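You operate a simulated robot arm through the tools that you are given. There is no shell and no other tool. Be economical: measure what you need, move in short steps, check, and stop when the job is done.

You run a simulated two-armed robot. Do the job below in one go: nothing can be reset, and whatever is moved stays where it is left.

Task
Put the scrubbing brush on top of the white papers on the ledge of the tall cupboard. Shut the left supplies cupboard door. Close the left ledger cupboard door. Take the yellow seal marked "527" from the top of the ledger cupboard and leave it on top of the toner bottle there. Stack the lemon can from the top of the sealing table on top of the cherry can. Pull the left forms cupboard door open. Any order will do.

The check looks at the end state, three seconds after you hand in, the way a careful person would. Anything else that was tipped, shoved, dropped, spilled or broken makes it a failure. Lids that push on must go on centred and level and be pressed home; caps that screw on are set level and turned clockwise until they are tight.

Robot
Two 6-joint arms with two-finger parallel grippers on one trunk, on a base that drives. Base frame: it is fixed to the floor where the robot stands at the start and does not move with it; the origin is under the middle of the robot, x ahead of it, y to its left, z up. Lengths are in mm, angles in degrees, forces in N, time in s.
The left shoulder is at the start at [80, 216, 1596], the right one opposite. With the tool pointing down near the work surface each hand reaches from about 100 to 600 mm from the robot's upright axis, wherever it stands, measured 20 degrees to its own side. Places, roughly: can [500, 3750, 750]; left forms cupboard door [-700, -1200, 400]; left ledger cupboard door [-1300, -1000, 400]; left supplies cupboard door [200, -1100, 400]; papers [500, 2000, 750]; scrubbing brush (17x7x9 cm) [700, -200, 800]; toner bottle [-1500, -1500, 750]; yellow seal [-1750, -1250, 750]. Payload 3.43 kg a hand.
The TCP of each hand is the grasp point between the finger pads, 30 mm short of the fingertips. In the tool frame z runs along the fingers and y along their closing line. The gripper opens to 94 mm. The fingers are 28 mm wide and 10 mm thick; the gripper's body (50 by 96 mm) begins 55 mm behind the TCP.
Orientation is that of the tool frame in the base frame, as a unit quaternion [w, x, y, z]. With the fingers straight down and closing along the base's y, the tool's x points along the base's -x, its y along +y and its z along -z.

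Tools
- The arms move only by the tool servo_tool. It takes "left_plan", "right_plan" or both (then of equal length, played together; a hand with none holds still); each is a list of rows, each a list of 7 numbers: the shift along the base's x, y, z in units of 40 mm (1.0 is 40 mm), then the turn, a rotation vector about the base's x, y, z in units of 4 degrees (1.0 is 4 degrees), then the finger opening in cm, from 0 to 9.4. In form: [[dx, dy, dz, wx, wy, wz, fingers], ...]. A call has 1 to 8 rows; each row shifts and turns the commanded pose from where the row before left it. A call with a number of a shift or a turn outside -1 to 1 is refused whole. A row lasts 0.2 s, in which the tool goes at most 50 mm and 8.6 degrees; a call with a longer step from one row to the next is refused whole, and so is a gripper value outside its range. A pose out of reach is approached as far as the arm can. The call stops where the force on the tool passes 40 N (or 10 N more than at its start, if that is more) or the arm is blocked; 0.2 s more then pass. Each finger travels about 72 mm/s and halts on what it meets, pressing with about 23 N; the grip force reading is that of the motor and also rises with nothing between the fingers. The clock runs only during rows and for 0.2 s after the last one: add rows that do not move to give the fingers time. The reply holds the time, the measured pose of the TCP, the force on the tool along the base axes, the opening and the grip force, in the units named above and with some noise, with the torque about the TCP (base axes, N m) and any sound that the robot's microphone picked up.
- Cameras (640 x 400 px; columns grow to the right, rows downward): "scene" is now at [53, -52.5, 1731.3]; the picture's right is [-0.91, -0.42, 0.00], its down [-0.39, 0.83, -0.39] and it looks along [0.16, -0.35, -0.92] (base axes); focal length 294 px, centre (320, 200). "left" rides on the left gripper at [76, -14, -103] in its tool frame; the picture's right is [0.18, 0.98, 0.00], its down [-0.75, 0.14, -0.64] and it looks along [-0.63, 0.12, 0.77] (tool axes); focal length 243 px, centre (320, 200). "right" rides on the right gripper at [76, 14, -102] in its tool frame; the picture's right is [-0.18, 0.98, 0.00], its down [-0.75, -0.14, -0.64] and it looks along [-0.63, -0.12, 0.77] (tool axes); focal length 243 px, centre (320, 200). There is no depth. A picture from a camera that has moved, and an enlarged one, comes with that camera's place and axes in the base frame and with its lens.
- capture(camera): a new picture of that camera. It takes no simulated time.
- move_column(by): slides the trunk up (or, below 0, down) by that many mm; the arms and the scene camera ride with it, the base frame stays. It gives what a move gives, with no picture.
- base_move(legs): drives the robot by 1 to 6 legs, each [ahead, left, turn to the left] in mm, mm and degrees, along the robot's own axes; the way and the turn of a leg run together, so that a leg with both is an arc; at most 1500 mm and 180 degrees a leg. The arms and the cameras ride along, it lands a little off, and it stops where it bumps. It gives what a move gives.
- pan_tilt(pan, tilt): turns the head with the scene camera to pan (to the left, within 86 degrees either way) and tilt (down, from -29 to 69), counted from straight ahead of the robot. It gives what a move gives.
- enlarge(camera, box): a new picture of the part [left, top, right, bottom] of that camera's present view, enlarged. It takes no simulated time.
- finish_job(): hands the job in; it is judged then, once.

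Work in short steps. Places have to be worked out from the pictures, the camera data and where the tool is seen: move nearer, look again, correct. Check each grasp and each placing, and mend what went wrong. You have 165 turns and 118 pictures in all, those below and enlarged ones among them. Open the grippers and draw the arms clear of the work before you hand the job in, unless the task says otherwise; then end with one line.

The tools are called after "Call:" as a command line: name --argument value ..., lists and objects as JSON in quotes. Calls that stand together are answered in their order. servo_tool: Moves the arms, as the interface text tells. Its arguments: {"type":"object","properties":{"left_plan":{"type":"array","items":{"type":"array","items":{"type":"number"}}},"right_plan":{"type":"array","items":{"type":"array","items":{"type":"number"}}}},"required":[]} The other tools are called the same way: move_column (by) slides the trunk up or down; base_move (legs) drives the base; pan_tilt (pan, tilt) turns the head that bears the scene camera; capture (camera) takes a picture; enlarge (camera, box) takes an enlarged picture of a part of a camera's view; finish_job () hands the job in.

At the start:

```text
time_s: 0.0
left_ee_pos: [461.6, -27.3, 1012.9]
left_ee_rot: [0.0, 0.0, 1.0, 0.0]
left_force: [-1.0, -0.3, 0.2]
left_ft_torque: [0.01, 0.0, 0.01]
left_width: 94.0
left_grasp_force: 0.1
right_ee_pos: [350.2, -387.9, 1026.7]
right_ee_rot: [0.001, 0.0, 1.0, -0.001]
right_force: [0.1, -0.4, -0.4]
right_ft_torque: [0.02, 0.04, 0.0]
right_width: 93.7
right_grasp_force: 0.1
trunk travel left (down, up): [-826.0, 14.0]
robot x, y, heading: [4.0, 0.7, -0.1]
head pan, tilt: [-65.0, 67.1]
```

scene: 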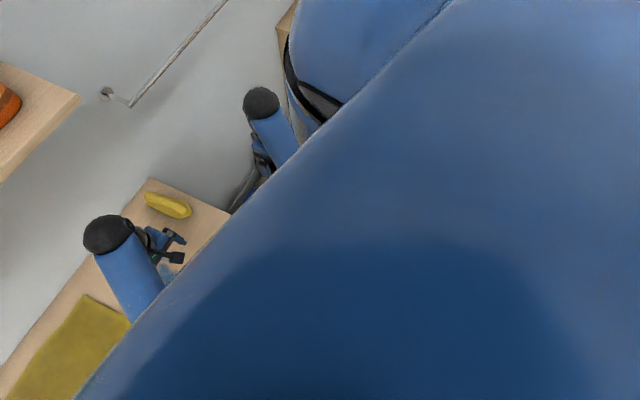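
right: 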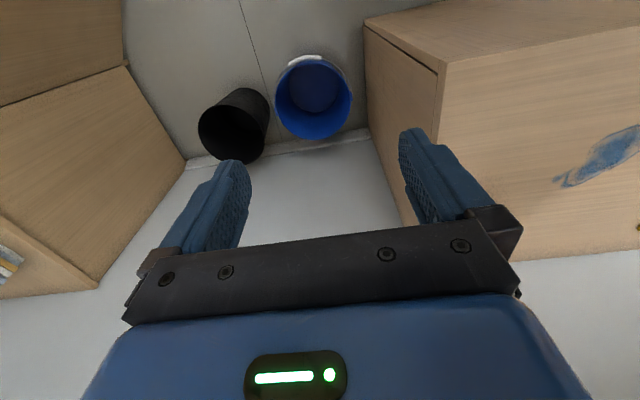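
left: 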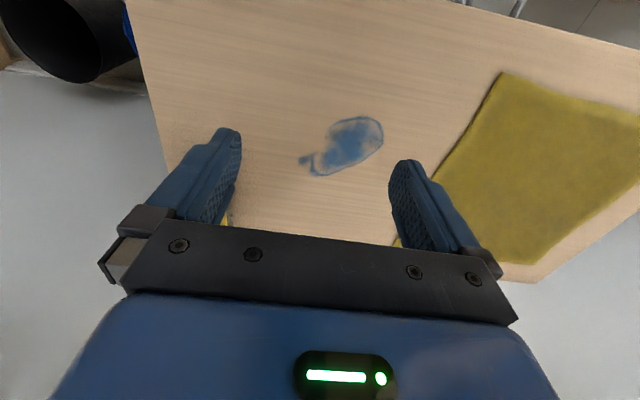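

I'll look around with the head first: straight ahead and tilted down.

Call:
pan_tilt --pan 0 --tilt 45

Call:
capture --camera "scene"

Call:
pan_tilt --pan 80 --tilt 20

Call:
capture --camera "scene"

Call:
pan_tilt --pan -80 --tilt 25

Call:
capture --camera "scene"

```text
time_s: 1.4
left_ee_pos: [459.6, -27.6, 1013.3]
left_ee_rot: [0.0, 0.0, 1.0, 0.0]
left_force: [0.3, 0.5, 0.7]
left_ft_torque: [0.0, -0.01, 0.0]
left_width: 94.1
left_grasp_force: 0.1
right_ee_pos: [350.9, -387.1, 1027.1]
right_ee_rot: [0.002, 0.001, 1.0, -0.001]
right_force: [0.2, -1.1, -0.5]
right_ft_torque: [0.01, -0.01, 0.0]
right_width: 93.8
right_grasp_force: 0.0
trunk travel left (down, up): [-826.0, 14.0]
robot x, y, heading: [1.0, 0.6, -0.1]
head pan, tilt: [0.0, 45.0]
```

```text
114 pictures are left
camera scene: at [109.9, -0.1, 1758.5], right [0.0, -1.0, 0.0], down [-0.71, 0.0, -0.71], along [0.71, 0.0, -0.71], focal length 294 px, centre (320, 200)
```

scene: 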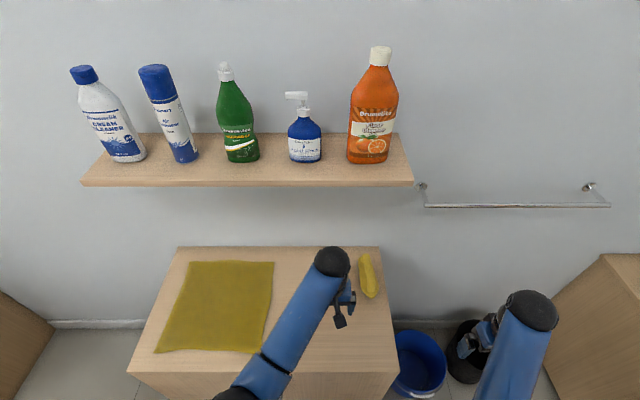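

```text
time_s: 2.9
left_ee_pos: [459.5, -27.6, 1012.6]
left_ee_rot: [0.0, 0.0, 1.0, 0.0]
left_force: [-0.3, 0.1, 0.2]
left_ft_torque: [0.02, 0.02, -0.02]
left_width: 94.3
left_grasp_force: 0.1
right_ee_pos: [349.9, -388.3, 1027.8]
right_ee_rot: [0.002, 0.0, 1.0, -0.001]
right_force: [0.3, 0.4, 0.4]
right_ft_torque: [-0.02, 0.01, -0.01]
right_width: 94.2
right_grasp_force: 0.1
trunk travel left (down, up): [-826.0, 14.0]
robot x, y, heading: [-1.5, -2.4, 0.1]
head pan, tilt: [80.0, 20.0]
```

```text
113 pictures are left
camera scene: at [44.8, 91.7, 1797.2], right [0.98, -0.17, 0.0], down [-0.06, -0.34, -0.94], along [0.16, 0.93, -0.34], focal length 294 px, centre (320, 200)
```

scene: 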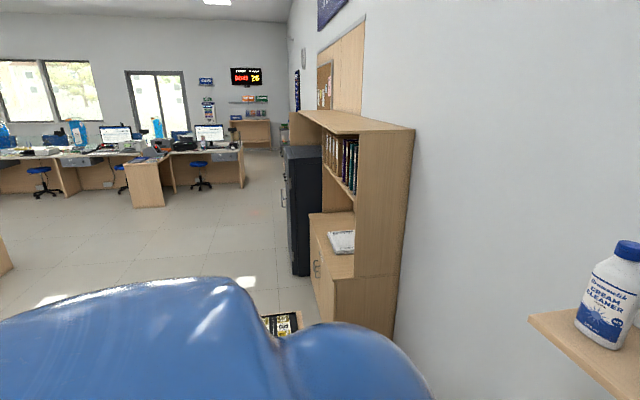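

```text
time_s: 5.3
left_ee_pos: [460.1, -26.7, 1014.1]
left_ee_rot: [0.0, 0.0, 1.0, 0.0]
left_force: [-1.1, 0.8, 1.1]
left_ft_torque: [-0.04, 0.01, -0.01]
left_width: 94.1
left_grasp_force: 0.1
right_ee_pos: [350.0, -387.2, 1028.2]
right_ee_rot: [0.001, 0.0, 1.0, -0.001]
right_force: [0.3, 0.2, 0.2]
right_ft_torque: [0.01, -0.03, -0.05]
right_width: 94.1
right_grasp_force: 0.0
trunk travel left (down, up): [-826.0, 14.0]
robot x, y, heading: [-2.5, 2.4, 0.1]
head pan, tilt: [-80.0, 25.0]
```

```text
112 pictures are left
camera scene: at [44.6, -90.8, 1789.1], right [-0.98, -0.17, 0.0], down [-0.07, 0.42, -0.91], along [0.16, -0.89, -0.42], focal length 294 px, centre (320, 200)
```

scene: 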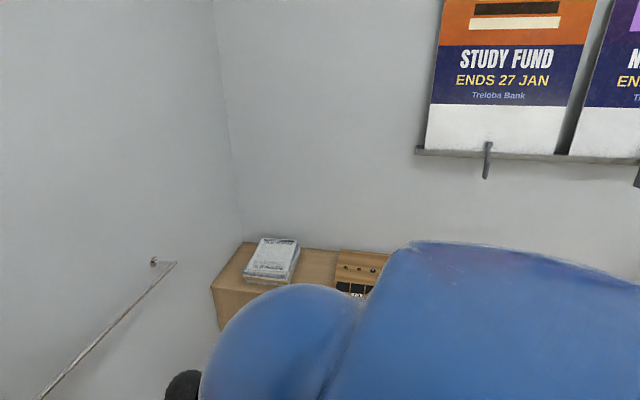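

The brush appears as the yellow item around [680,-176,800]. I'll take a closer look at it.

Call:
pan_tilt --pan -10 --tilt 50

Call:
servo_tool --left_plan '[[0, 1, 0, 0, 0, 0, 9.4], [0, 1, 0, 0, 0, 0, 9.4], [0, 1, 0, 0, 0, 0, 9.4], [0, 1, 0, 0, 0, 0, 9.4]]'

Call:
enlarge --camera "scene" --box '[200, 150, 440, 300]'

```text
time_s: 6.8
left_ee_pos: [460.0, -27.2, 1013.1]
left_ee_rot: [0.0, -0.001, 1.0, 0.0]
left_force: [0.0, 0.4, 0.6]
left_ft_torque: [0.01, 0.0, -0.01]
left_width: 93.9
left_grasp_force: 0.0
right_ee_pos: [349.3, -388.7, 1026.7]
right_ee_rot: [0.001, 0.0, 1.0, 0.0]
right_force: [0.5, -1.4, -0.7]
right_ft_torque: [0.01, 0.0, -0.01]
right_width: 94.1
right_grasp_force: 0.1
trunk travel left (down, up): [-826.0, 14.0]
robot x, y, heading: [-2.8, -0.1, -0.2]
head pan, tilt: [-10.0, 50.0]
```

```text
time_s: 7.8
left_ee_pos: [458.4, 134.8, 1012.7]
left_ee_rot: [0.0, 0.0, 1.0, 0.0]
left_force: [0.5, 0.6, 0.1]
left_ft_torque: [-0.04, -0.05, -0.01]
left_width: 94.3
left_grasp_force: 0.1
right_ee_pos: [350.0, -387.6, 1027.2]
right_ee_rot: [0.001, 0.0, 1.0, -0.001]
right_force: [0.3, -0.3, 0.4]
right_ft_torque: [0.01, 0.0, 0.0]
right_width: 94.2
right_grasp_force: 0.1
trunk travel left (down, up): [-826.0, 14.0]
robot x, y, heading: [-1.1, 1.1, -0.2]
head pan, tilt: [-10.0, 50.0]
```

```text
2.67 times, centred on (320, 225) of scene
camera zoom: at [104.4, -12.2, 1751.6], right [-0.17, -0.98, 0.0], down [-0.75, 0.13, -0.64], along [0.63, -0.11, -0.77], focal length 785 px, centre (320, 133)
```

zoom: 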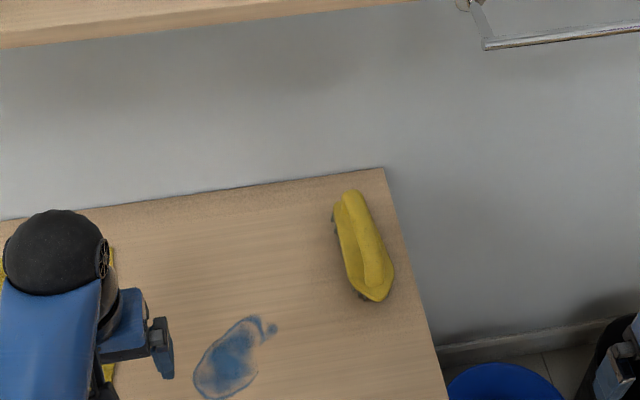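

Brush runs nearly along x, centred about [665,-167]. I'll drive ahead 100 mm and bring the right hand over it.

Call:
base_move --legs '[[100, 0, 0]]'

Call:
servo_tool --right_plan '[[0.7, 0.9, 0, 0, 0, 0, 9.4], [0.8, 0.9, 0, 0, 0, 0, 9.4], [0.8, 0.9, 0, 0, 0, 0, 9.4], [0.8, 0.9, 0, 0, 0, 0, 9.4], [0.8, 0.9, 0, 0, 0, 0, 9.4], [0.8, 0.9, 0, 0, 0, 0, 9.4]]'

Call:
capture --camera "right"

Call:
capture --camera "scene"

```text
time_s: 8.9
left_ee_pos: [519.3, 132.7, 1012.3]
left_ee_rot: [-0.001, 0.001, 1.0, -0.001]
left_force: [0.1, 0.9, 0.4]
left_ft_torque: [0.03, 0.02, 0.0]
left_width: 94.1
left_grasp_force: 0.0
right_ee_pos: [409.0, -388.6, 1026.8]
right_ee_rot: [0.0, 0.001, 1.0, 0.0]
right_force: [0.5, 0.1, -0.6]
right_ft_torque: [0.0, 0.02, 0.0]
right_width: 94.0
right_grasp_force: 0.1
trunk travel left (down, up): [-826.0, 14.0]
robot x, y, heading: [55.1, 2.0, -0.1]
head pan, tilt: [-10.0, 50.0]
stopped in leg 1: the robot was blocked; the commanded pose is now the measured one
```

```text
time_s: 10.3
left_ee_pos: [520.3, 133.3, 1011.6]
left_ee_rot: [-0.001, 0.001, 1.0, -0.001]
left_force: [0.7, 0.2, -0.2]
left_ft_torque: [0.02, 0.04, 0.02]
left_width: 94.3
left_grasp_force: 0.0
right_ee_pos: [599.2, -170.3, 1025.6]
right_ee_rot: [0.0, 0.002, 1.0, -0.001]
right_force: [-0.8, -0.1, 1.2]
right_ft_torque: [0.01, 0.05, 0.01]
right_width: 93.9
right_grasp_force: 0.0
trunk travel left (down, up): [-826.0, 14.0]
robot x, y, heading: [58.1, -0.8, -0.6]
head pan, tilt: [-10.0, 50.0]
```

```text
110 pictures are left
camera right: at [523.1, -154.4, 1127.9], right [0.19, 0.98, 0.0], down [0.75, -0.14, 0.64], along [0.63, -0.12, -0.77], focal length 243 px, centre (320, 200)
```

right: 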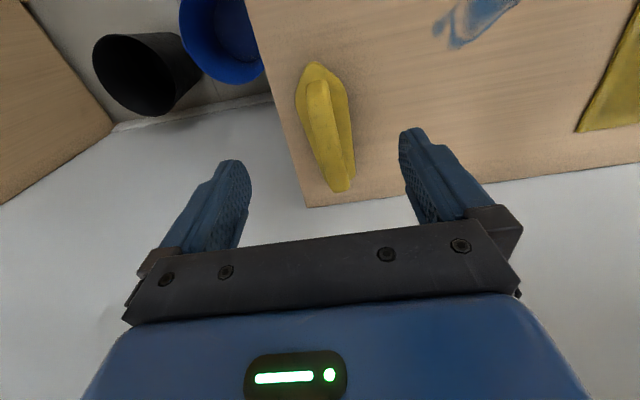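

```text
109 pictures are left
camera scene: at [168.2, -11.9, 1751.2], right [-0.18, -0.98, 0.0], down [-0.76, 0.13, -0.64], along [0.63, -0.11, -0.77], focal length 294 px, centre (320, 200)
```

scene: 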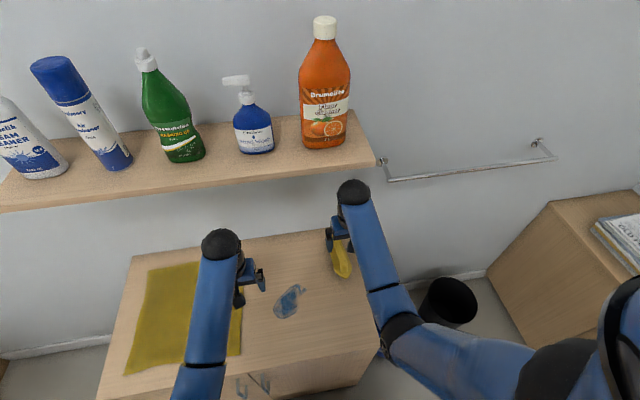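

Blocked by the table at 58 mm ahead; the right-hand picture puts the brush centre near [666,-167]. I'll advance the hand and descend partway.

Call:
servo_tool --right_plan '[[0.8, 0.05, 0, 0, 0, 0, 9.4], [0.8, 0, 0, 0, 0, 0, 9.4], [0, 0, -1, 0, 0, 0, 9.4], [0, 0, -1, 0, 0, 0, 9.4], [0, 0, -1, 0, 0, 0, 9.4]]'

Call:
capture --camera "right"

```text
time_s: 11.5
left_ee_pos: [518.7, 132.4, 1013.0]
left_ee_rot: [-0.001, 0.001, 1.0, 0.0]
left_force: [0.2, 0.6, -0.6]
left_ft_torque: [-0.01, 0.01, 0.02]
left_width: 94.0
left_grasp_force: 0.0
right_ee_pos: [660.6, -170.7, 907.8]
right_ee_rot: [0.002, 0.001, 1.0, -0.001]
right_force: [0.1, 0.2, -0.1]
right_ft_torque: [0.01, -0.01, 0.0]
right_width: 94.0
right_grasp_force: 0.0
trunk travel left (down, up): [-826.0, 14.0]
robot x, y, heading: [59.7, -1.7, -0.1]
head pan, tilt: [-10.0, 50.0]
```

```text
108 pictures are left
camera right: at [583.6, -155.5, 1008.9], right [0.19, 0.98, 0.0], down [0.75, -0.14, 0.64], along [0.63, -0.12, -0.76], focal length 243 px, centre (320, 200)
```

right: 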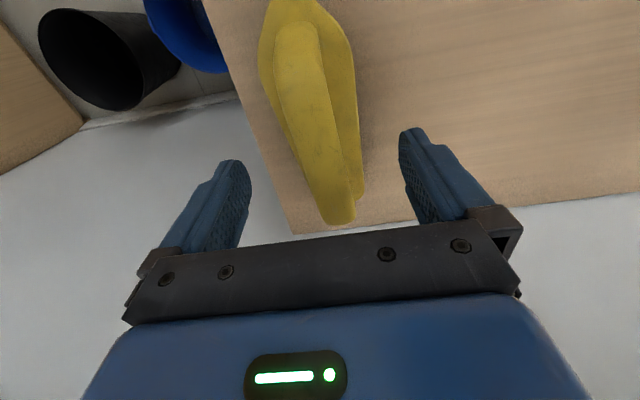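

Triangulating both views puts the table top near z≈805 and brush top near z≈885, centre x≈635. I'll back up 25 mm, lower and close.

Call:
servo_tool --right_plan '[[-0.6, 0, 0, 0, 0, 0, 9.4], [0, 0, -0.4, 0, 0, 0, 9.4], [0, 0, -0.4, 0, 0, 0, 9.4], [0, 0, -0.3, 0, 0, 0, 9.4]]'

Call:
capture --camera "right"

Call:
enlarge --camera "scene" --box '[280, 160, 440, 300]'

```text
time_s: 12.5
left_ee_pos: [518.0, 132.7, 1011.9]
left_ee_rot: [-0.001, 0.001, 1.0, -0.001]
left_force: [1.4, 0.5, -0.4]
left_ft_torque: [0.03, 0.01, -0.01]
left_width: 94.2
left_grasp_force: 0.0
right_ee_pos: [634.2, -171.2, 864.4]
right_ee_rot: [0.002, 0.0, 1.0, -0.002]
right_force: [-0.7, -0.2, 0.6]
right_ft_torque: [0.03, 0.0, -0.04]
right_width: 94.0
right_grasp_force: 0.1
trunk travel left (down, up): [-826.0, 14.0]
robot x, y, heading: [57.2, -0.6, -0.1]
head pan, tilt: [-10.0, 50.0]
```

```text
107 pictures are left
camera right: at [558.3, -155.9, 967.2], right [0.19, 0.98, 0.0], down [0.75, -0.14, 0.64], along [0.63, -0.12, -0.76], focal length 243 px, centre (320, 200)
```

right: 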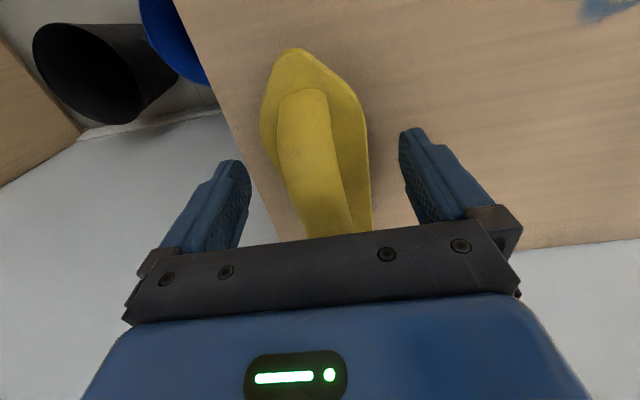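

```text
2.86 times, centred on (360, 230) of scene
camera zoom: at [163.7, -13.5, 1751.6], right [-0.17, -0.98, 0.0], down [-0.75, 0.13, -0.64], along [0.63, -0.11, -0.77], focal length 841 px, centre (206, 114)
```

zoom: 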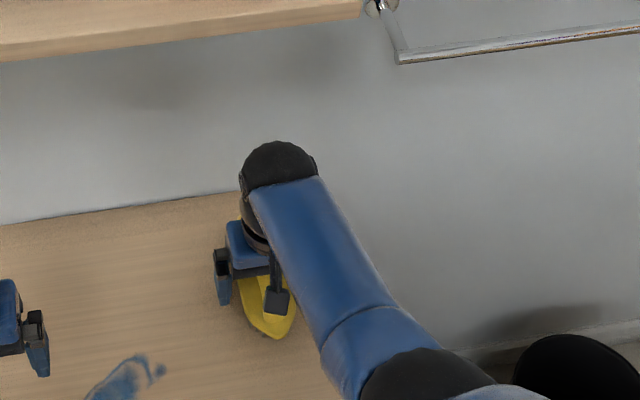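

Brush lies between the fingers; lowering ~20 mm more and moving 12 mm forward, then closing.

Call:
servo_tool --right_plan '[[0.3, 0, -0.25, 0, 0, 0, 9.4], [0, 0, -0.25, 0, 0, 0, 9.4], [0, 0, 0, 0, 0, 0, 3], [0, 0, 0, 0, 0, 0, 0], [0, 0, 0, 0, 0, 0, 0]]'

Call:
capture --camera "right"

```text
time_s: 13.7
left_ee_pos: [518.2, 133.0, 1013.2]
left_ee_rot: [0.0, 0.001, 1.0, 0.0]
left_force: [-0.4, -0.9, -0.4]
left_ft_torque: [0.01, 0.02, 0.01]
left_width: 93.7
left_grasp_force: 0.0
right_ee_pos: [648.5, -172.2, 843.2]
right_ee_rot: [0.001, 0.0, 1.0, -0.001]
right_force: [-0.1, -0.1, 0.2]
right_ft_torque: [0.0, 0.04, -0.01]
right_width: 60.7
right_grasp_force: 22.8
trunk travel left (down, up): [-826.0, 14.0]
robot x, y, heading: [58.7, -0.9, 0.3]
head pan, tilt: [-10.0, 50.0]
```

```text
105 pictures are left
camera right: at [571.8, -155.8, 945.3], right [0.19, 0.98, 0.0], down [0.75, -0.14, 0.64], along [0.63, -0.12, -0.76], focal length 243 px, centre (320, 200)
```

right: 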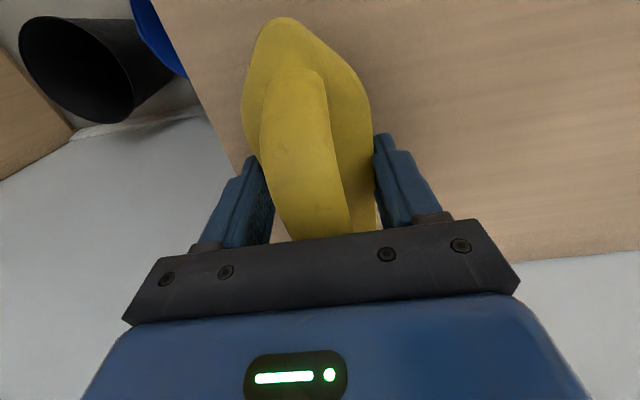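

Gripped at 60.7 mm. Lifting slowly.

Call:
servo_tool --right_plan '[[0, 0, 0.5, 0, 0, 0, 0], [0, 0, 1, 0, 0, 0, 0], [0, 0, 1, 0, 0, 0, 0], [0, 0, 1, 0, 0, 0, 0], [-0.5, 0, 1, 0, 0, 0, 0], [-1, 0, 0, 0, 0, 0, 0], [-1, 0, 0, 0, 0, 0, 0], [-1, 0, 0, 0, 0, 0, 0]]'

Call:
capture --camera "right"

Call:
enlarge --camera "left" --box '[0, 0, 640, 400]'

```text
time_s: 15.5
left_ee_pos: [517.2, 133.2, 1014.9]
left_ee_rot: [0.0, 0.001, 1.0, 0.001]
left_force: [0.0, 0.3, 0.5]
left_ft_torque: [0.01, 0.01, -0.02]
left_width: 93.9
left_grasp_force: 0.1
right_ee_pos: [504.0, -169.9, 1023.5]
right_ee_rot: [0.002, 0.001, 1.0, -0.001]
right_force: [0.8, 0.0, -1.5]
right_ft_torque: [0.01, 0.02, 0.02]
right_width: 60.4
right_grasp_force: 23.3
trunk travel left (down, up): [-826.0, 14.0]
robot x, y, heading: [56.8, -0.5, -0.5]
head pan, tilt: [-10.0, 50.0]
```

```text
104 pictures are left
camera right: at [427.6, -154.6, 1125.7], right [0.19, 0.98, 0.0], down [0.75, -0.14, 0.65], along [0.63, -0.12, -0.76], focal length 243 px, centre (320, 200)
```

right: 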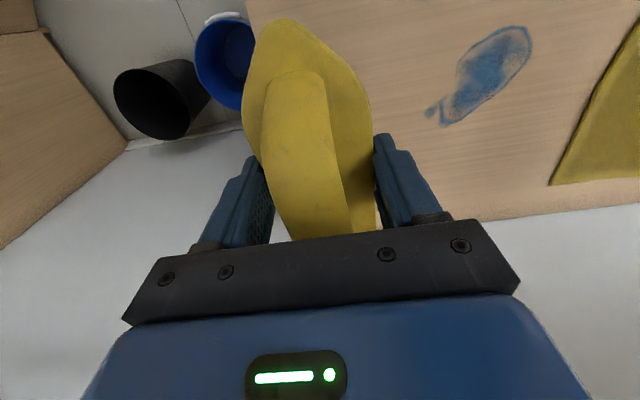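

```text
1.00 times, centred on (320, 200) of left (not enlarged: the box is as wide or as high as the picture)
camera zoom: at [441.5, 120.2, 1115.8], right [-0.18, 0.98, 0.0], down [0.75, 0.14, 0.64], along [0.63, 0.12, -0.77], focal length 243 px, centre (320, 200)
```

zoom: 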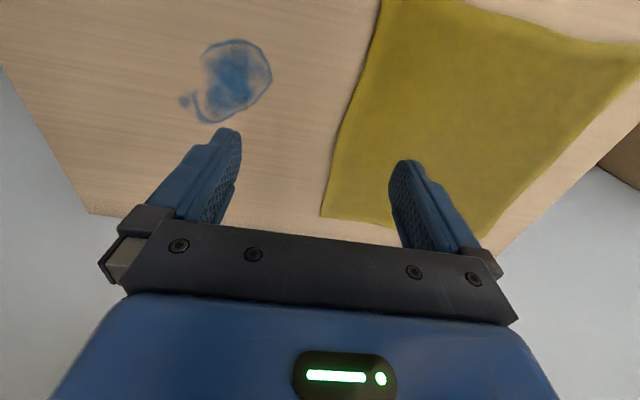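

Brush is held well. I back away from the table and look left along the room before driving.

Call:
base_move --legs '[[-350, 0, 0]]'

Call:
pan_tilt --pan 70 --tilt 25

Call:
capture --camera "scene"

Call:
pan_tilt --pan -80 --tilt 30

Call:
capture --camera "scene"

```text
time_s: 17.7
left_ee_pos: [182.4, 133.3, 1011.7]
left_ee_rot: [-0.001, 0.0, 1.0, 0.0]
left_force: [0.4, -0.2, 0.0]
left_ft_torque: [-0.01, -0.01, 0.01]
left_width: 93.9
left_grasp_force: 0.1
right_ee_pos: [170.1, -168.3, 1022.1]
right_ee_rot: [0.0, 0.0, 1.0, -0.001]
right_force: [0.8, 0.1, -0.6]
right_ft_torque: [0.01, 0.01, 0.02]
right_width: 60.3
right_grasp_force: 23.1
trunk travel left (down, up): [-826.0, 14.0]
robot x, y, heading: [-278.3, -0.4, 0.1]
head pan, tilt: [-10.0, 50.0]
```

```text
time_s: 19.2
left_ee_pos: [179.5, 135.0, 1013.2]
left_ee_rot: [0.0, -0.001, 1.0, 0.0]
left_force: [-0.4, 0.4, -0.5]
left_ft_torque: [-0.03, -0.02, 0.01]
left_width: 94.2
left_grasp_force: 0.1
right_ee_pos: [167.4, -167.4, 1023.2]
right_ee_rot: [0.002, 0.0, 1.0, 0.0]
right_force: [0.6, 0.5, -2.0]
right_ft_torque: [0.0, 0.0, 0.0]
right_width: 60.5
right_grasp_force: 23.1
trunk travel left (down, up): [-826.0, 14.0]
robot x, y, heading: [-278.5, -0.7, 0.2]
head pan, tilt: [70.0, 25.0]
```

```text
102 pictures are left
camera scene: at [-218.5, 86.7, 1789.1], right [0.94, -0.34, 0.0], down [-0.14, -0.4, -0.91], along [0.31, 0.85, -0.42], focal length 294 px, centre (320, 200)
```

scene: 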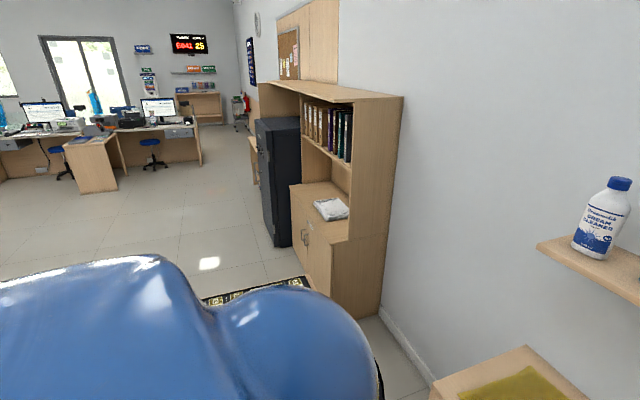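

```text
time_s: 21.6
left_ee_pos: [180.5, 133.9, 1013.1]
left_ee_rot: [0.0, -0.002, 1.0, 0.0]
left_force: [-0.6, 0.2, -0.4]
left_ft_torque: [-0.03, 0.02, -0.01]
left_width: 94.1
left_grasp_force: 0.0
right_ee_pos: [168.1, -168.2, 1022.6]
right_ee_rot: [0.002, -0.001, 1.0, -0.001]
right_force: [0.6, 0.8, -1.4]
right_ft_torque: [-0.01, 0.05, -0.03]
right_width: 60.4
right_grasp_force: 23.2
trunk travel left (down, up): [-826.0, 14.0]
robot x, y, heading: [-278.2, 1.8, -0.0]
head pan, tilt: [-80.0, 30.0]
```

```text
101 pictures are left
camera scene: at [-233.7, -89.0, 1781.1], right [-0.98, -0.18, 0.0], down [-0.09, 0.49, -0.87], along [0.15, -0.85, -0.5], focal length 294 px, centre (320, 200)
```

scene: 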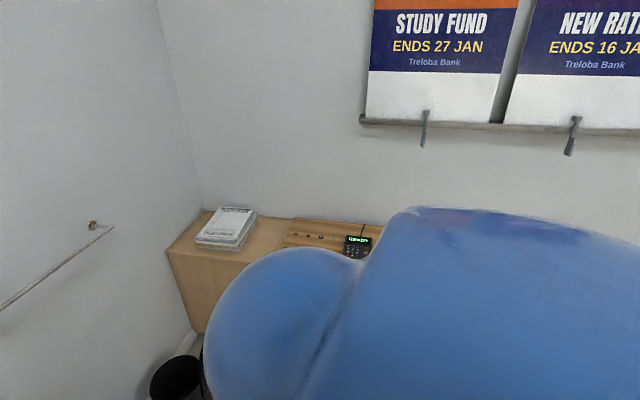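

Ledge front is around x≈390, spanning y≈1530–2576; papers near [560,1975]. I drive left to face it, staying back.

Call:
base_move --legs '[[0, 1500, 0], [0, 600, 0], [120, 0, 0]]'

Call:
pan_tilt --pan -15 --tilt 40

Call:
capture --camera "scene"

```text
time_s: 25.2
left_ee_pos: [223.2, 715.9, 991.9]
left_ee_rot: [-0.011, -0.004, 1.0, -0.023]
left_force: [-0.2, 0.1, -0.9]
left_ft_torque: [-0.02, -0.04, 0.05]
left_width: 94.1
left_grasp_force: 0.1
right_ee_pos: [212.5, 415.2, 1016.4]
right_ee_rot: [-0.011, -0.003, 1.0, -0.023]
right_force: [0.8, 0.6, -1.8]
right_ft_torque: [-0.01, 0.05, 0.02]
right_width: 60.2
right_grasp_force: 23.0
trunk travel left (down, up): [-826.0, 14.0]
robot x, y, heading: [-263.9, 539.1, 0.3]
head pan, tilt: [-80.0, 30.0]
stopped in leg 1: the robot was blocked; the commanded pose is now the measured one
```

```text
time_s: 26.5
left_ee_pos: [219.2, 707.7, 998.6]
left_ee_rot: [-0.005, 0.0, 1.0, -0.019]
left_force: [-0.5, -0.6, 0.3]
left_ft_torque: [-0.01, -0.01, -0.02]
left_width: 94.1
left_grasp_force: 0.1
right_ee_pos: [208.5, 406.3, 1018.4]
right_ee_rot: [-0.006, 0.001, 1.0, -0.018]
right_force: [0.0, -0.3, -2.0]
right_ft_torque: [-0.02, 0.03, -0.01]
right_width: 60.2
right_grasp_force: 23.4
trunk travel left (down, up): [-826.0, 14.0]
robot x, y, heading: [-256.3, 540.2, 0.2]
head pan, tilt: [-15.0, 40.0]
```

```text
100 pictures are left
camera scene: at [-180.8, 432.0, 1768.2], right [-0.26, -0.96, -0.05], down [-0.61, 0.21, -0.77], along [0.75, -0.17, -0.64], focal length 294 px, centre (320, 200)
```

scene: 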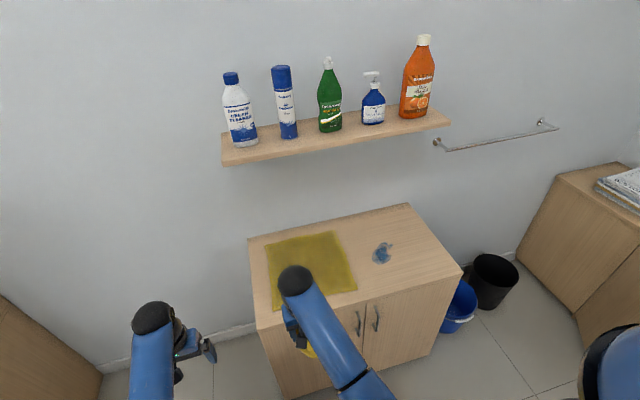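

Something on the left blocked the base and the robot is slightly tilted. Let me look left and down.

Call:
pan_tilt --pan 84 --tilt 60

Call:
capture --camera "scene"

Call:
capture --camera "left"

```text
time_s: 28.3
left_ee_pos: [219.4, 708.0, 999.5]
left_ee_rot: [-0.005, -0.001, 1.0, -0.018]
left_force: [-0.3, -0.9, -0.4]
left_ft_torque: [0.01, 0.03, 0.01]
left_width: 94.0
left_grasp_force: 0.1
right_ee_pos: [206.7, 406.7, 1019.5]
right_ee_rot: [-0.006, 0.001, 1.0, -0.019]
right_force: [0.6, 1.3, -1.7]
right_ft_torque: [-0.03, 0.02, -0.04]
right_width: 60.3
right_grasp_force: 23.7
trunk travel left (down, up): [-826.0, 14.0]
robot x, y, heading: [-256.0, 544.5, 0.1]
head pan, tilt: [84.0, 60.0]
```

```text
99 pictures are left
camera scene: at [-255.8, 521.6, 1744.6], right [0.99, -0.11, 0.01], down [-0.08, -0.83, -0.55], along [0.07, 0.54, -0.84], focal length 294 px, centre (320, 200)
```

scene: 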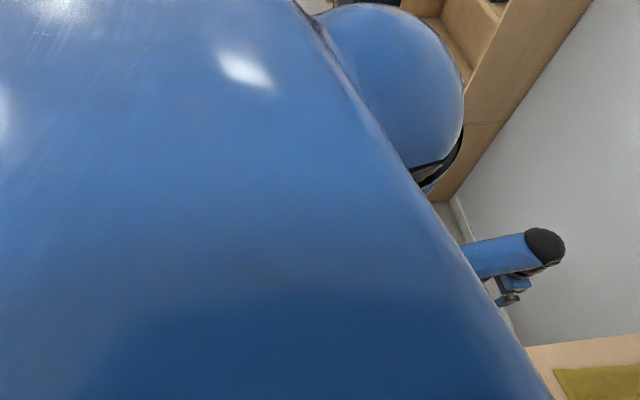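

```text
98 pictures are left
camera left: at [145.5, 699.3, 1102.9], right [-0.18, 0.98, -0.03], down [0.76, 0.16, 0.63], along [0.62, 0.09, -0.78], focal length 243 px, centre (320, 200)
```

left: 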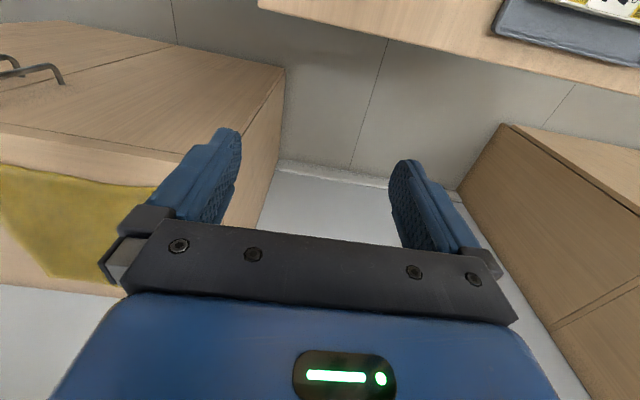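

There is a desk to the left that I bumped. I'll move back right and look again.

Call:
base_move --legs '[[0, -250, 0]]'

Call:
capture --camera "left"

```text
time_s: 30.1
left_ee_pos: [224.9, 477.2, 990.1]
left_ee_rot: [-0.009, 0.005, 0.999, -0.03]
left_force: [0.0, 0.9, -0.3]
left_ft_torque: [-0.05, -0.01, 0.02]
left_width: 94.2
left_grasp_force: 0.2
right_ee_pos: [210.7, 177.3, 1017.7]
right_ee_rot: [-0.008, 0.005, 0.999, -0.031]
right_force: [-0.3, 0.9, -1.5]
right_ft_torque: [-0.06, 0.02, 0.03]
right_width: 60.5
right_grasp_force: 22.2
trunk travel left (down, up): [-826.0, 14.0]
robot x, y, heading: [-254.6, 291.7, -0.5]
head pan, tilt: [84.0, 60.0]
```

```text
97 pictures are left
camera left: at [151.3, 471.3, 1094.6], right [-0.18, 0.98, -0.06], down [0.77, 0.17, 0.62], along [0.62, 0.07, -0.78], focal length 243 px, centre (320, 200)
```

left: 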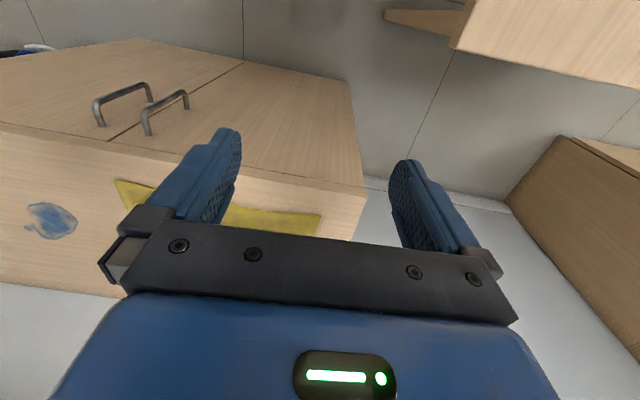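

The robot is still tilted ~3.5°. I need to see what's around the base.

Call:
pan_tilt --pan 35 --tilt 50

Call:
capture --camera "scene"

```text
time_s: 31.3
left_ee_pos: [225.9, 472.0, 990.5]
left_ee_rot: [-0.009, 0.004, 1.0, -0.028]
left_force: [0.5, 1.2, -0.6]
left_ft_torque: [0.0, 0.03, 0.02]
left_width: 93.9
left_grasp_force: 0.1
right_ee_pos: [210.2, 171.7, 1017.6]
right_ee_rot: [-0.008, 0.006, 1.0, -0.028]
right_force: [-0.5, 0.0, -1.4]
right_ft_torque: [0.01, 0.02, -0.01]
right_width: 60.3
right_grasp_force: 23.0
trunk travel left (down, up): [-826.0, 14.0]
robot x, y, heading: [-254.1, 287.6, -0.2]
head pan, tilt: [35.0, 50.0]
```

```text
96 pictures are left
camera scene: at [-165.4, 334.3, 1751.6], right [0.57, -0.82, 0.0], down [-0.63, -0.44, -0.64], along [0.53, 0.37, -0.77], focal length 294 px, centre (320, 200)
```

scene: 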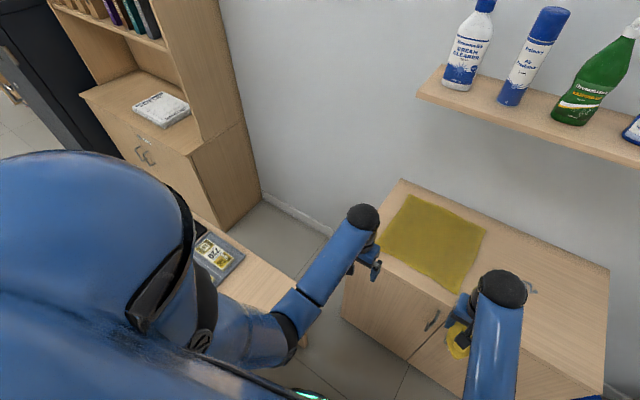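

I'll check readings again with a zero move.

Call:
servo_tool --right_plan '[[0, 0, 0, 0, 0, 0, 0], [0, 0, 0, 0, 0, 0, 0]]' --left_plan '[[0, 0, 0, 0, 0, 0, 9.4], [0, 0, 0, 0, 0, 0, 9.4]]'

Call:
capture --camera "right"

```text
time_s: 31.9
left_ee_pos: [225.4, 471.4, 990.9]
left_ee_rot: [-0.009, 0.004, 1.0, -0.028]
left_force: [1.1, -0.3, 0.8]
left_ft_torque: [0.02, -0.02, -0.02]
left_width: 93.9
left_grasp_force: 0.0
right_ee_pos: [210.3, 172.3, 1016.6]
right_ee_rot: [-0.009, 0.004, 1.0, -0.028]
right_force: [-0.3, -0.2, -1.3]
right_ft_torque: [-0.01, 0.0, 0.01]
right_width: 60.3
right_grasp_force: 22.6
trunk travel left (down, up): [-826.0, 14.0]
robot x, y, heading: [-256.1, 292.5, -0.6]
head pan, tilt: [35.0, 50.0]
```

```text
95 pictures are left
camera right: at [137.9, 192.9, 1119.1], right [0.19, 0.98, -0.06], down [0.76, -0.11, 0.64], along [0.62, -0.17, -0.77], focal length 243 px, centre (320, 200)
```

right: 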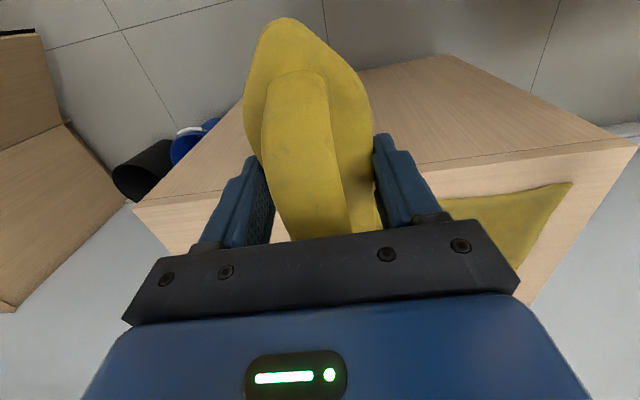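

The camera pose is upright while the hands are tilted by ~3.2° (command was reset during the bump). I level the hands, back off a bit and turn left to see the desk.

Call:
servo_tool --right_plan '[[0, 0, 0, 0.8, 0, 0, 0]]' --left_plan '[[0, 0, 0.5, 0.8, 0, 0, 9.4]]'

Call:
base_move --legs '[[0, -250, 0], [0, 0, 90]]'

Call:
pan_tilt --pan 0 --tilt 35

Call:
capture --camera "scene"

```text
time_s: 32.3
left_ee_pos: [226.7, 471.8, 1010.9]
left_ee_rot: [-0.009, 0.004, 1.0, 0.001]
left_force: [-0.1, 0.3, 0.8]
left_ft_torque: [-0.03, 0.0, 0.02]
left_width: 94.2
left_grasp_force: 0.1
right_ee_pos: [211.4, 172.2, 1016.6]
right_ee_rot: [-0.009, 0.004, 1.0, 0.0]
right_force: [-1.2, -0.2, -0.8]
right_ft_torque: [-0.01, 0.02, -0.01]
right_width: 60.2
right_grasp_force: 23.2
trunk travel left (down, up): [-826.0, 14.0]
robot x, y, heading: [-255.5, 291.6, -0.5]
head pan, tilt: [35.0, 50.0]
```

```text
time_s: 37.9
left_ee_pos: [-440.6, 524.1, 1010.5]
left_ee_rot: [-0.006, -0.705, 0.709, -0.006]
left_force: [0.8, -0.3, 0.1]
left_ft_torque: [0.01, 0.01, 0.02]
left_width: 93.9
left_grasp_force: 0.0
right_ee_pos: [-140.3, 511.0, 1017.4]
right_ee_rot: [-0.007, -0.705, 0.709, -0.007]
right_force: [0.4, 1.2, -1.1]
right_ft_torque: [0.01, -0.01, -0.03]
right_width: 60.1
right_grasp_force: 23.1
trunk travel left (down, up): [-826.0, 14.0]
robot x, y, heading: [-257.4, 35.8, 89.7]
head pan, tilt: [35.0, 50.0]
```

```text
time_s: 38.9
left_ee_pos: [-439.9, 524.3, 1010.3]
left_ee_rot: [-0.006, -0.705, 0.709, -0.006]
left_force: [0.1, -0.2, 0.8]
left_ft_torque: [-0.03, 0.04, -0.01]
left_width: 94.1
left_grasp_force: 0.0
right_ee_pos: [-141.1, 510.9, 1017.7]
right_ee_rot: [-0.007, -0.705, 0.709, -0.007]
right_force: [-0.6, -0.2, -1.2]
right_ft_torque: [-0.02, 0.0, 0.04]
right_width: 60.3
right_grasp_force: 23.2
trunk travel left (down, up): [-826.0, 14.0]
robot x, y, heading: [-261.3, 43.0, 89.9]
head pan, tilt: [0.0, 35.0]
```

```text
94 pictures are left
camera scene: at [-260.3, 160.2, 1773.2], right [1.0, 0.0, 0.0], down [0.0, -0.57, -0.82], along [0.0, 0.82, -0.57], focal length 294 px, centre (320, 200)
```

scene: 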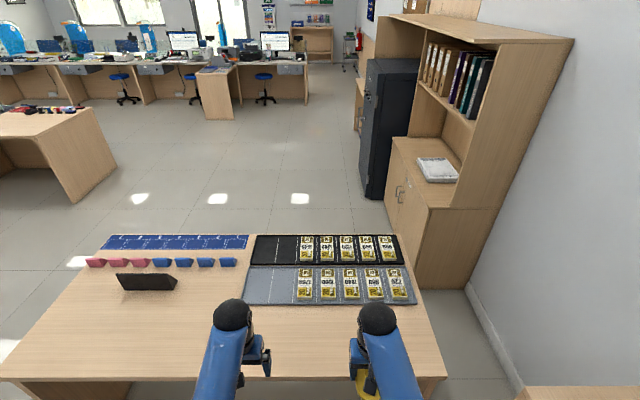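

The desk spans x≈-1340..155, y≈610..1320; the corridor east of it is too narrow, so I'll go round its west end. First look west and also south.

Call:
pan_tilt --pan 75 --tilt 22

Call:
capture --camera "scene"

```text
time_s: 40.4
left_ee_pos: [-441.1, 524.2, 1010.5]
left_ee_rot: [-0.006, -0.705, 0.709, -0.007]
left_force: [-0.1, 0.5, 0.0]
left_ft_torque: [-0.03, -0.01, -0.02]
left_width: 93.8
left_grasp_force: 0.1
right_ee_pos: [-140.4, 510.4, 1017.4]
right_ee_rot: [-0.007, -0.705, 0.71, -0.007]
right_force: [-0.4, 0.6, -1.7]
right_ft_torque: [-0.04, 0.0, -0.01]
right_width: 60.4
right_grasp_force: 22.8
trunk travel left (down, up): [-826.0, 14.0]
robot x, y, heading: [-257.8, 40.8, 89.7]
head pan, tilt: [75.0, 22.0]
```

```text
93 pictures are left
camera scene: at [-349.9, 96.4, 1793.9], right [0.26, 0.96, 0.0], down [0.36, -0.1, -0.93], along [-0.89, 0.24, -0.37], focal length 294 px, centre (320, 200)
```

scene: 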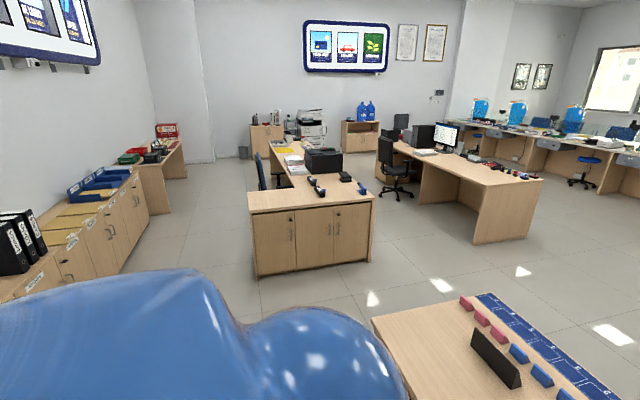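

Corridor to the west between x≈-2870 and -1340 is free. Driving around the desk.

Call:
base_move --legs '[[0, 1500, 0], [0, 120, 0], [1500, 0, 0], [560, 0, 0], [0, 0, -90], [1300, 0, 0]]'

Call:
pan_tilt --pan -10 --tilt 30

Call:
capture --camera "scene"

```text
time_s: 68.4
left_ee_pos: [-123.8, 2277.3, 1010.0]
left_ee_rot: [-0.009, 0.0, 1.0, 0.001]
left_force: [-0.3, -1.2, -0.1]
left_ft_torque: [0.05, -0.02, -0.03]
left_width: 94.1
left_grasp_force: 0.0
right_ee_pos: [-136.3, 1976.4, 1018.2]
right_ee_rot: [-0.008, 0.001, 1.0, 0.0]
right_force: [0.0, 0.1, -0.8]
right_ft_torque: [0.03, 0.03, 0.02]
right_width: 60.2
right_grasp_force: 23.3
trunk travel left (down, up): [-826.0, 14.0]
robot x, y, heading: [-609.2, 2095.2, 0.1]
head pan, tilt: [75.0, 22.0]
```

```text
time_s: 70.0
left_ee_pos: [-125.1, 2276.9, 1010.3]
left_ee_rot: [-0.009, 0.0, 1.0, 0.0]
left_force: [-0.3, -0.5, 0.5]
left_ft_torque: [-0.01, -0.02, 0.01]
left_width: 94.3
left_grasp_force: 0.1
right_ee_pos: [-136.1, 1976.4, 1016.9]
right_ee_rot: [-0.009, 0.001, 1.0, 0.0]
right_force: [0.5, -0.1, -2.0]
right_ft_torque: [-0.02, 0.01, 0.03]
right_width: 60.5
right_grasp_force: 22.4
trunk travel left (down, up): [-826.0, 14.0]
robot x, y, heading: [-604.2, 2094.9, -0.1]
head pan, tilt: [-10.0, 30.0]
```

```text
92 pictures are left
camera scene: at [-487.5, 2077.2, 1781.1], right [-0.17, -0.99, 0.0], down [-0.49, 0.09, -0.87], along [0.85, -0.15, -0.5], focal length 294 px, centre (320, 200)
```

scene: 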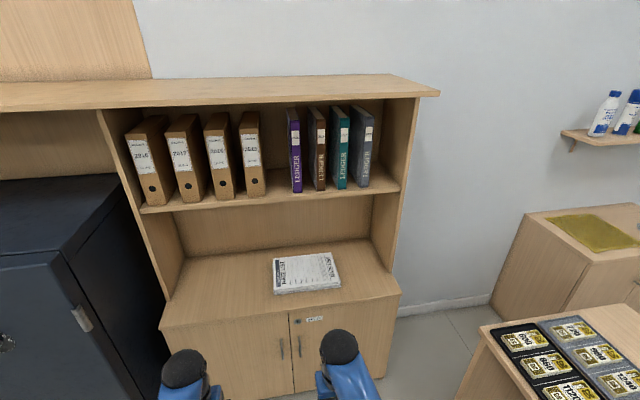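

Papers span about x 445–655, y 1815–2115 under an upper shelf (front x≈508, bottom z≈1170). I lower the right hand, retract the left and drive up.

Call:
servo_tool --right_plan '[[0, 0, -1, 0, 0, 0, 0], [0, 0, -1, 0, 0, 0, 0], [0, 0, -1, 0, 0, 0, 0], [-0.5, 0, 0, 0, 0, 0, 0], [-0.5, 0, 0, 0, 0, 0, 0]]' --left_plan '[[-1, 0, 0, 0, 0, 0, 9.4], [-1, 0, 0, 0, 0, 0, 9.4], [-1, 0, 0, 0, 0, 0, 9.4], [-1, 0, 0, 0, 0, 0, 9.4], [-1, 0, 0, 0, 0, 0, 9.4]]'

Call:
base_move --legs '[[560, 0, 0]]'

Call:
capture --camera "scene"

Call:
capture --camera "right"

```text
time_s: 71.2
left_ee_pos: [-331.2, 2275.6, 1014.7]
left_ee_rot: [-0.006, 0.0, 1.0, -0.001]
left_force: [0.6, -0.4, 0.5]
left_ft_torque: [-0.04, -0.03, 0.03]
left_width: 94.1
left_grasp_force: 0.0
right_ee_pos: [-178.9, 1976.4, 898.6]
right_ee_rot: [-0.008, 0.002, 1.0, 0.0]
right_force: [-0.3, -0.5, -1.4]
right_ft_torque: [0.0, 0.02, 0.01]
right_width: 60.3
right_grasp_force: 23.7
trunk travel left (down, up): [-826.0, 14.0]
robot x, y, heading: [-602.9, 2090.1, 0.2]
head pan, tilt: [-10.0, 30.0]
```

```text
time_s: 74.5
left_ee_pos: [254.5, 2283.5, 1013.8]
left_ee_rot: [-0.009, -0.006, 1.0, 0.0]
left_force: [1.0, -0.1, 0.9]
left_ft_torque: [0.0, -0.03, -0.04]
left_width: 94.0
left_grasp_force: 0.1
right_ee_pos: [406.8, 1985.2, 897.1]
right_ee_rot: [-0.009, -0.005, 1.0, 0.0]
right_force: [0.2, -1.1, -1.4]
right_ft_torque: [-0.01, 0.03, -0.03]
right_width: 60.4
right_grasp_force: 23.3
trunk travel left (down, up): [-826.0, 14.0]
robot x, y, heading: [-24.7, 2096.7, 0.9]
head pan, tilt: [-10.0, 30.0]
```

```text
91 pictures are left
camera scene: at [93.4, 2082.6, 1781.3], right [-0.16, -0.99, 0.0], down [-0.49, 0.08, -0.87], along [0.86, -0.14, -0.5], focal length 294 px, centre (320, 200)
```

scene: 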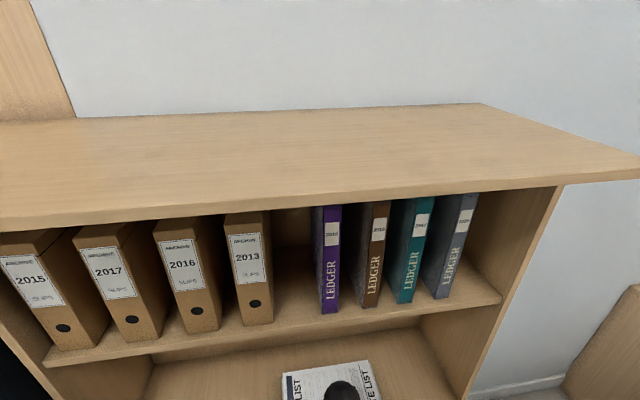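

```text
90 pictures are left
camera right: at [333.4, 1999.3, 1001.1], right [0.17, 0.98, 0.0], down [0.77, -0.13, 0.63], along [0.62, -0.11, -0.78], focal length 243 px, centre (320, 200)
```

right: 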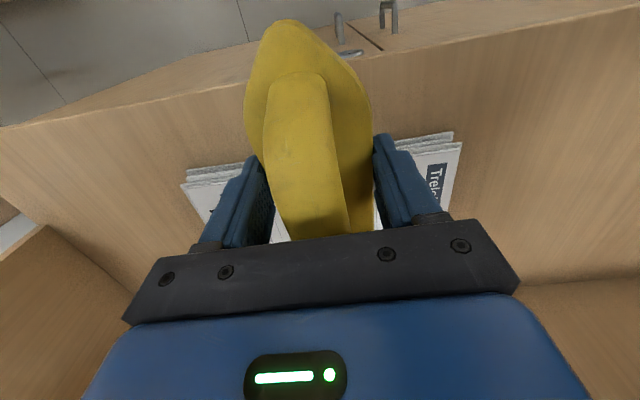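

Paper top near edge is x≈463, y 1818–2119. Lower 40 mm, then move forward under the shelf to TCP x≈550, y≈1968.

Call:
servo_tool --right_plan '[[0, 0, -1, 0, 0, 0, 0], [0.9, -0.1, 0, 0, 0, 0, 0], [0.9, -0.1, 0, 0, 0, 0, 0], [0.9, -0.1, 0, 0, 0, 0, 0], [0.9, -0.1, 0, 0, 0, 0, 0]]'

Call:
capture --camera "right"

Call:
pan_tilt --pan -10 --tilt 55

Call:
capture --camera "scene"

```text
time_s: 75.7
left_ee_pos: [256.1, 2283.5, 1012.4]
left_ee_rot: [-0.009, -0.006, 1.0, 0.0]
left_force: [-0.4, 1.0, -0.8]
left_ft_torque: [0.03, 0.0, 0.0]
left_width: 94.2
left_grasp_force: 0.0
right_ee_pos: [554.5, 1969.1, 854.2]
right_ee_rot: [-0.011, -0.004, 1.0, 0.0]
right_force: [0.1, -0.1, -1.2]
right_ft_torque: [0.0, 0.03, 0.04]
right_width: 60.2
right_grasp_force: 23.0
trunk travel left (down, up): [-826.0, 14.0]
robot x, y, heading: [-19.6, 2096.8, 0.5]
head pan, tilt: [-10.0, 30.0]
```

```text
89 pictures are left
camera right: at [480.4, 1982.4, 957.6], right [0.17, 0.98, 0.0], down [0.77, -0.13, 0.63], along [0.62, -0.11, -0.78], focal length 243 px, centre (320, 200)
```

right: 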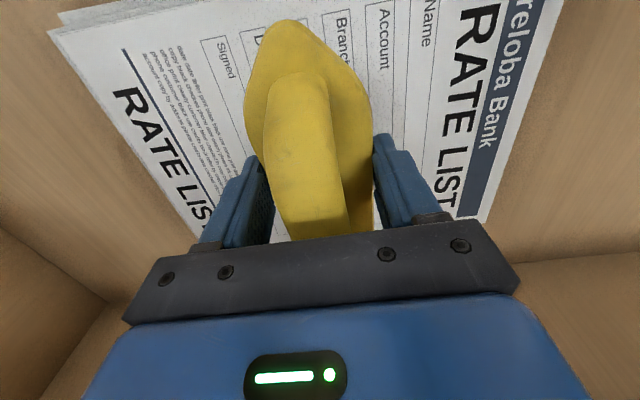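

```text
time_s: 76.6
left_ee_pos: [255.3, 2283.9, 1013.4]
left_ee_rot: [-0.009, -0.006, 1.0, 0.0]
left_force: [1.0, -0.1, 0.3]
left_ft_torque: [-0.03, 0.01, -0.01]
left_width: 93.7
left_grasp_force: 0.0
right_ee_pos: [552.9, 1968.4, 856.4]
right_ee_rot: [-0.009, -0.004, 1.0, 0.0]
right_force: [0.3, 0.3, -1.6]
right_ft_torque: [0.0, 0.04, -0.01]
right_width: 60.3
right_grasp_force: 23.1
trunk travel left (down, up): [-826.0, 14.0]
robot x, y, heading: [-18.3, 2098.3, 0.7]
head pan, tilt: [-10.0, 55.0]
```

```text
88 pictures are left
camera scene: at [78.1, 2085.5, 1745.1], right [-0.16, -0.99, 0.0], down [-0.81, 0.13, -0.57], along [0.57, -0.09, -0.82], focal length 294 px, centre (320, 200)
```

scene: 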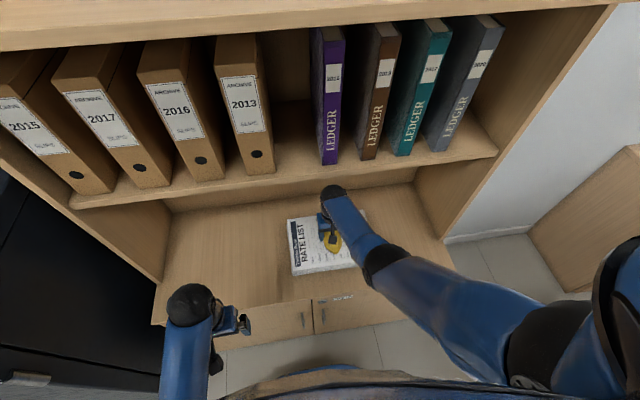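

Placement is centred on the paper. Lowering gently with small steps.

Call:
servo_tool --right_plan '[[0, 0, -0.3, 0, 0, 0, 0], [0, 0, -0.3, 0, 0, 0, 0], [0, 0, -0.2, 0, 0, 0, 0]]'

```text
time_s: 77.4
left_ee_pos: [254.5, 2283.1, 1013.1]
left_ee_rot: [-0.009, -0.006, 1.0, 0.0]
left_force: [0.3, 0.3, 0.0]
left_ft_torque: [0.0, -0.04, 0.01]
left_width: 94.3
left_grasp_force: 0.1
right_ee_pos: [553.5, 1970.5, 827.7]
right_ee_rot: [-0.007, -0.006, 1.0, 0.0]
right_force: [2.4, -1.2, 5.0]
right_ft_torque: [-0.14, -0.66, 0.02]
right_width: 60.8
right_grasp_force: 22.6
trunk travel left (down, up): [-826.0, 14.0]
robot x, y, heading: [-20.8, 2099.0, 0.8]
head pan, tilt: [-10.0, 55.0]
```

Contact felt (force +5 N, torque about y). One small step more, then release and raise.

Call:
servo_tool --right_plan '[[0, 0, -0.1, 0, 0, 0, 0], [0, 0, 0, 0, 0, 0, 7], [0, 0, 0, 0, 0, 0, 9.4], [0, 0, 0, 0, 0, 0, 9.4]]'

Call:
capture --camera "right"

```text
time_s: 78.4
left_ee_pos: [254.7, 2283.0, 1012.4]
left_ee_rot: [-0.009, -0.006, 1.0, 0.0]
left_force: [0.4, -1.1, 0.6]
left_ft_torque: [0.04, -0.01, -0.02]
left_width: 93.8
left_grasp_force: 0.1
right_ee_pos: [550.1, 1968.9, 822.6]
right_ee_rot: [-0.01, -0.004, 1.0, 0.0]
right_force: [-0.3, 0.4, 0.6]
right_ft_torque: [-0.02, 0.04, -0.03]
right_width: 94.2
right_grasp_force: 0.1
right hand out of reach, approached as far as the arm can: row 1
trunk travel left (down, up): [-826.0, 14.0]
robot x, y, heading: [-20.9, 2103.2, 0.8]
head pan, tilt: [-10.0, 55.0]
```

```text
87 pictures are left
camera right: at [475.8, 1982.8, 926.4], right [0.17, 0.98, 0.0], down [0.77, -0.13, 0.63], along [0.62, -0.11, -0.78], focal length 243 px, centre (320, 200)
```

right: 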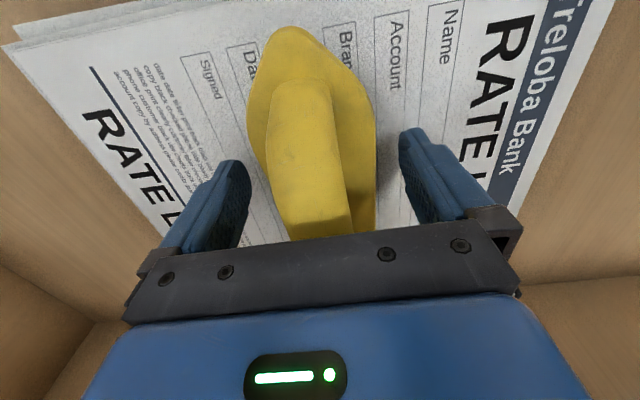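

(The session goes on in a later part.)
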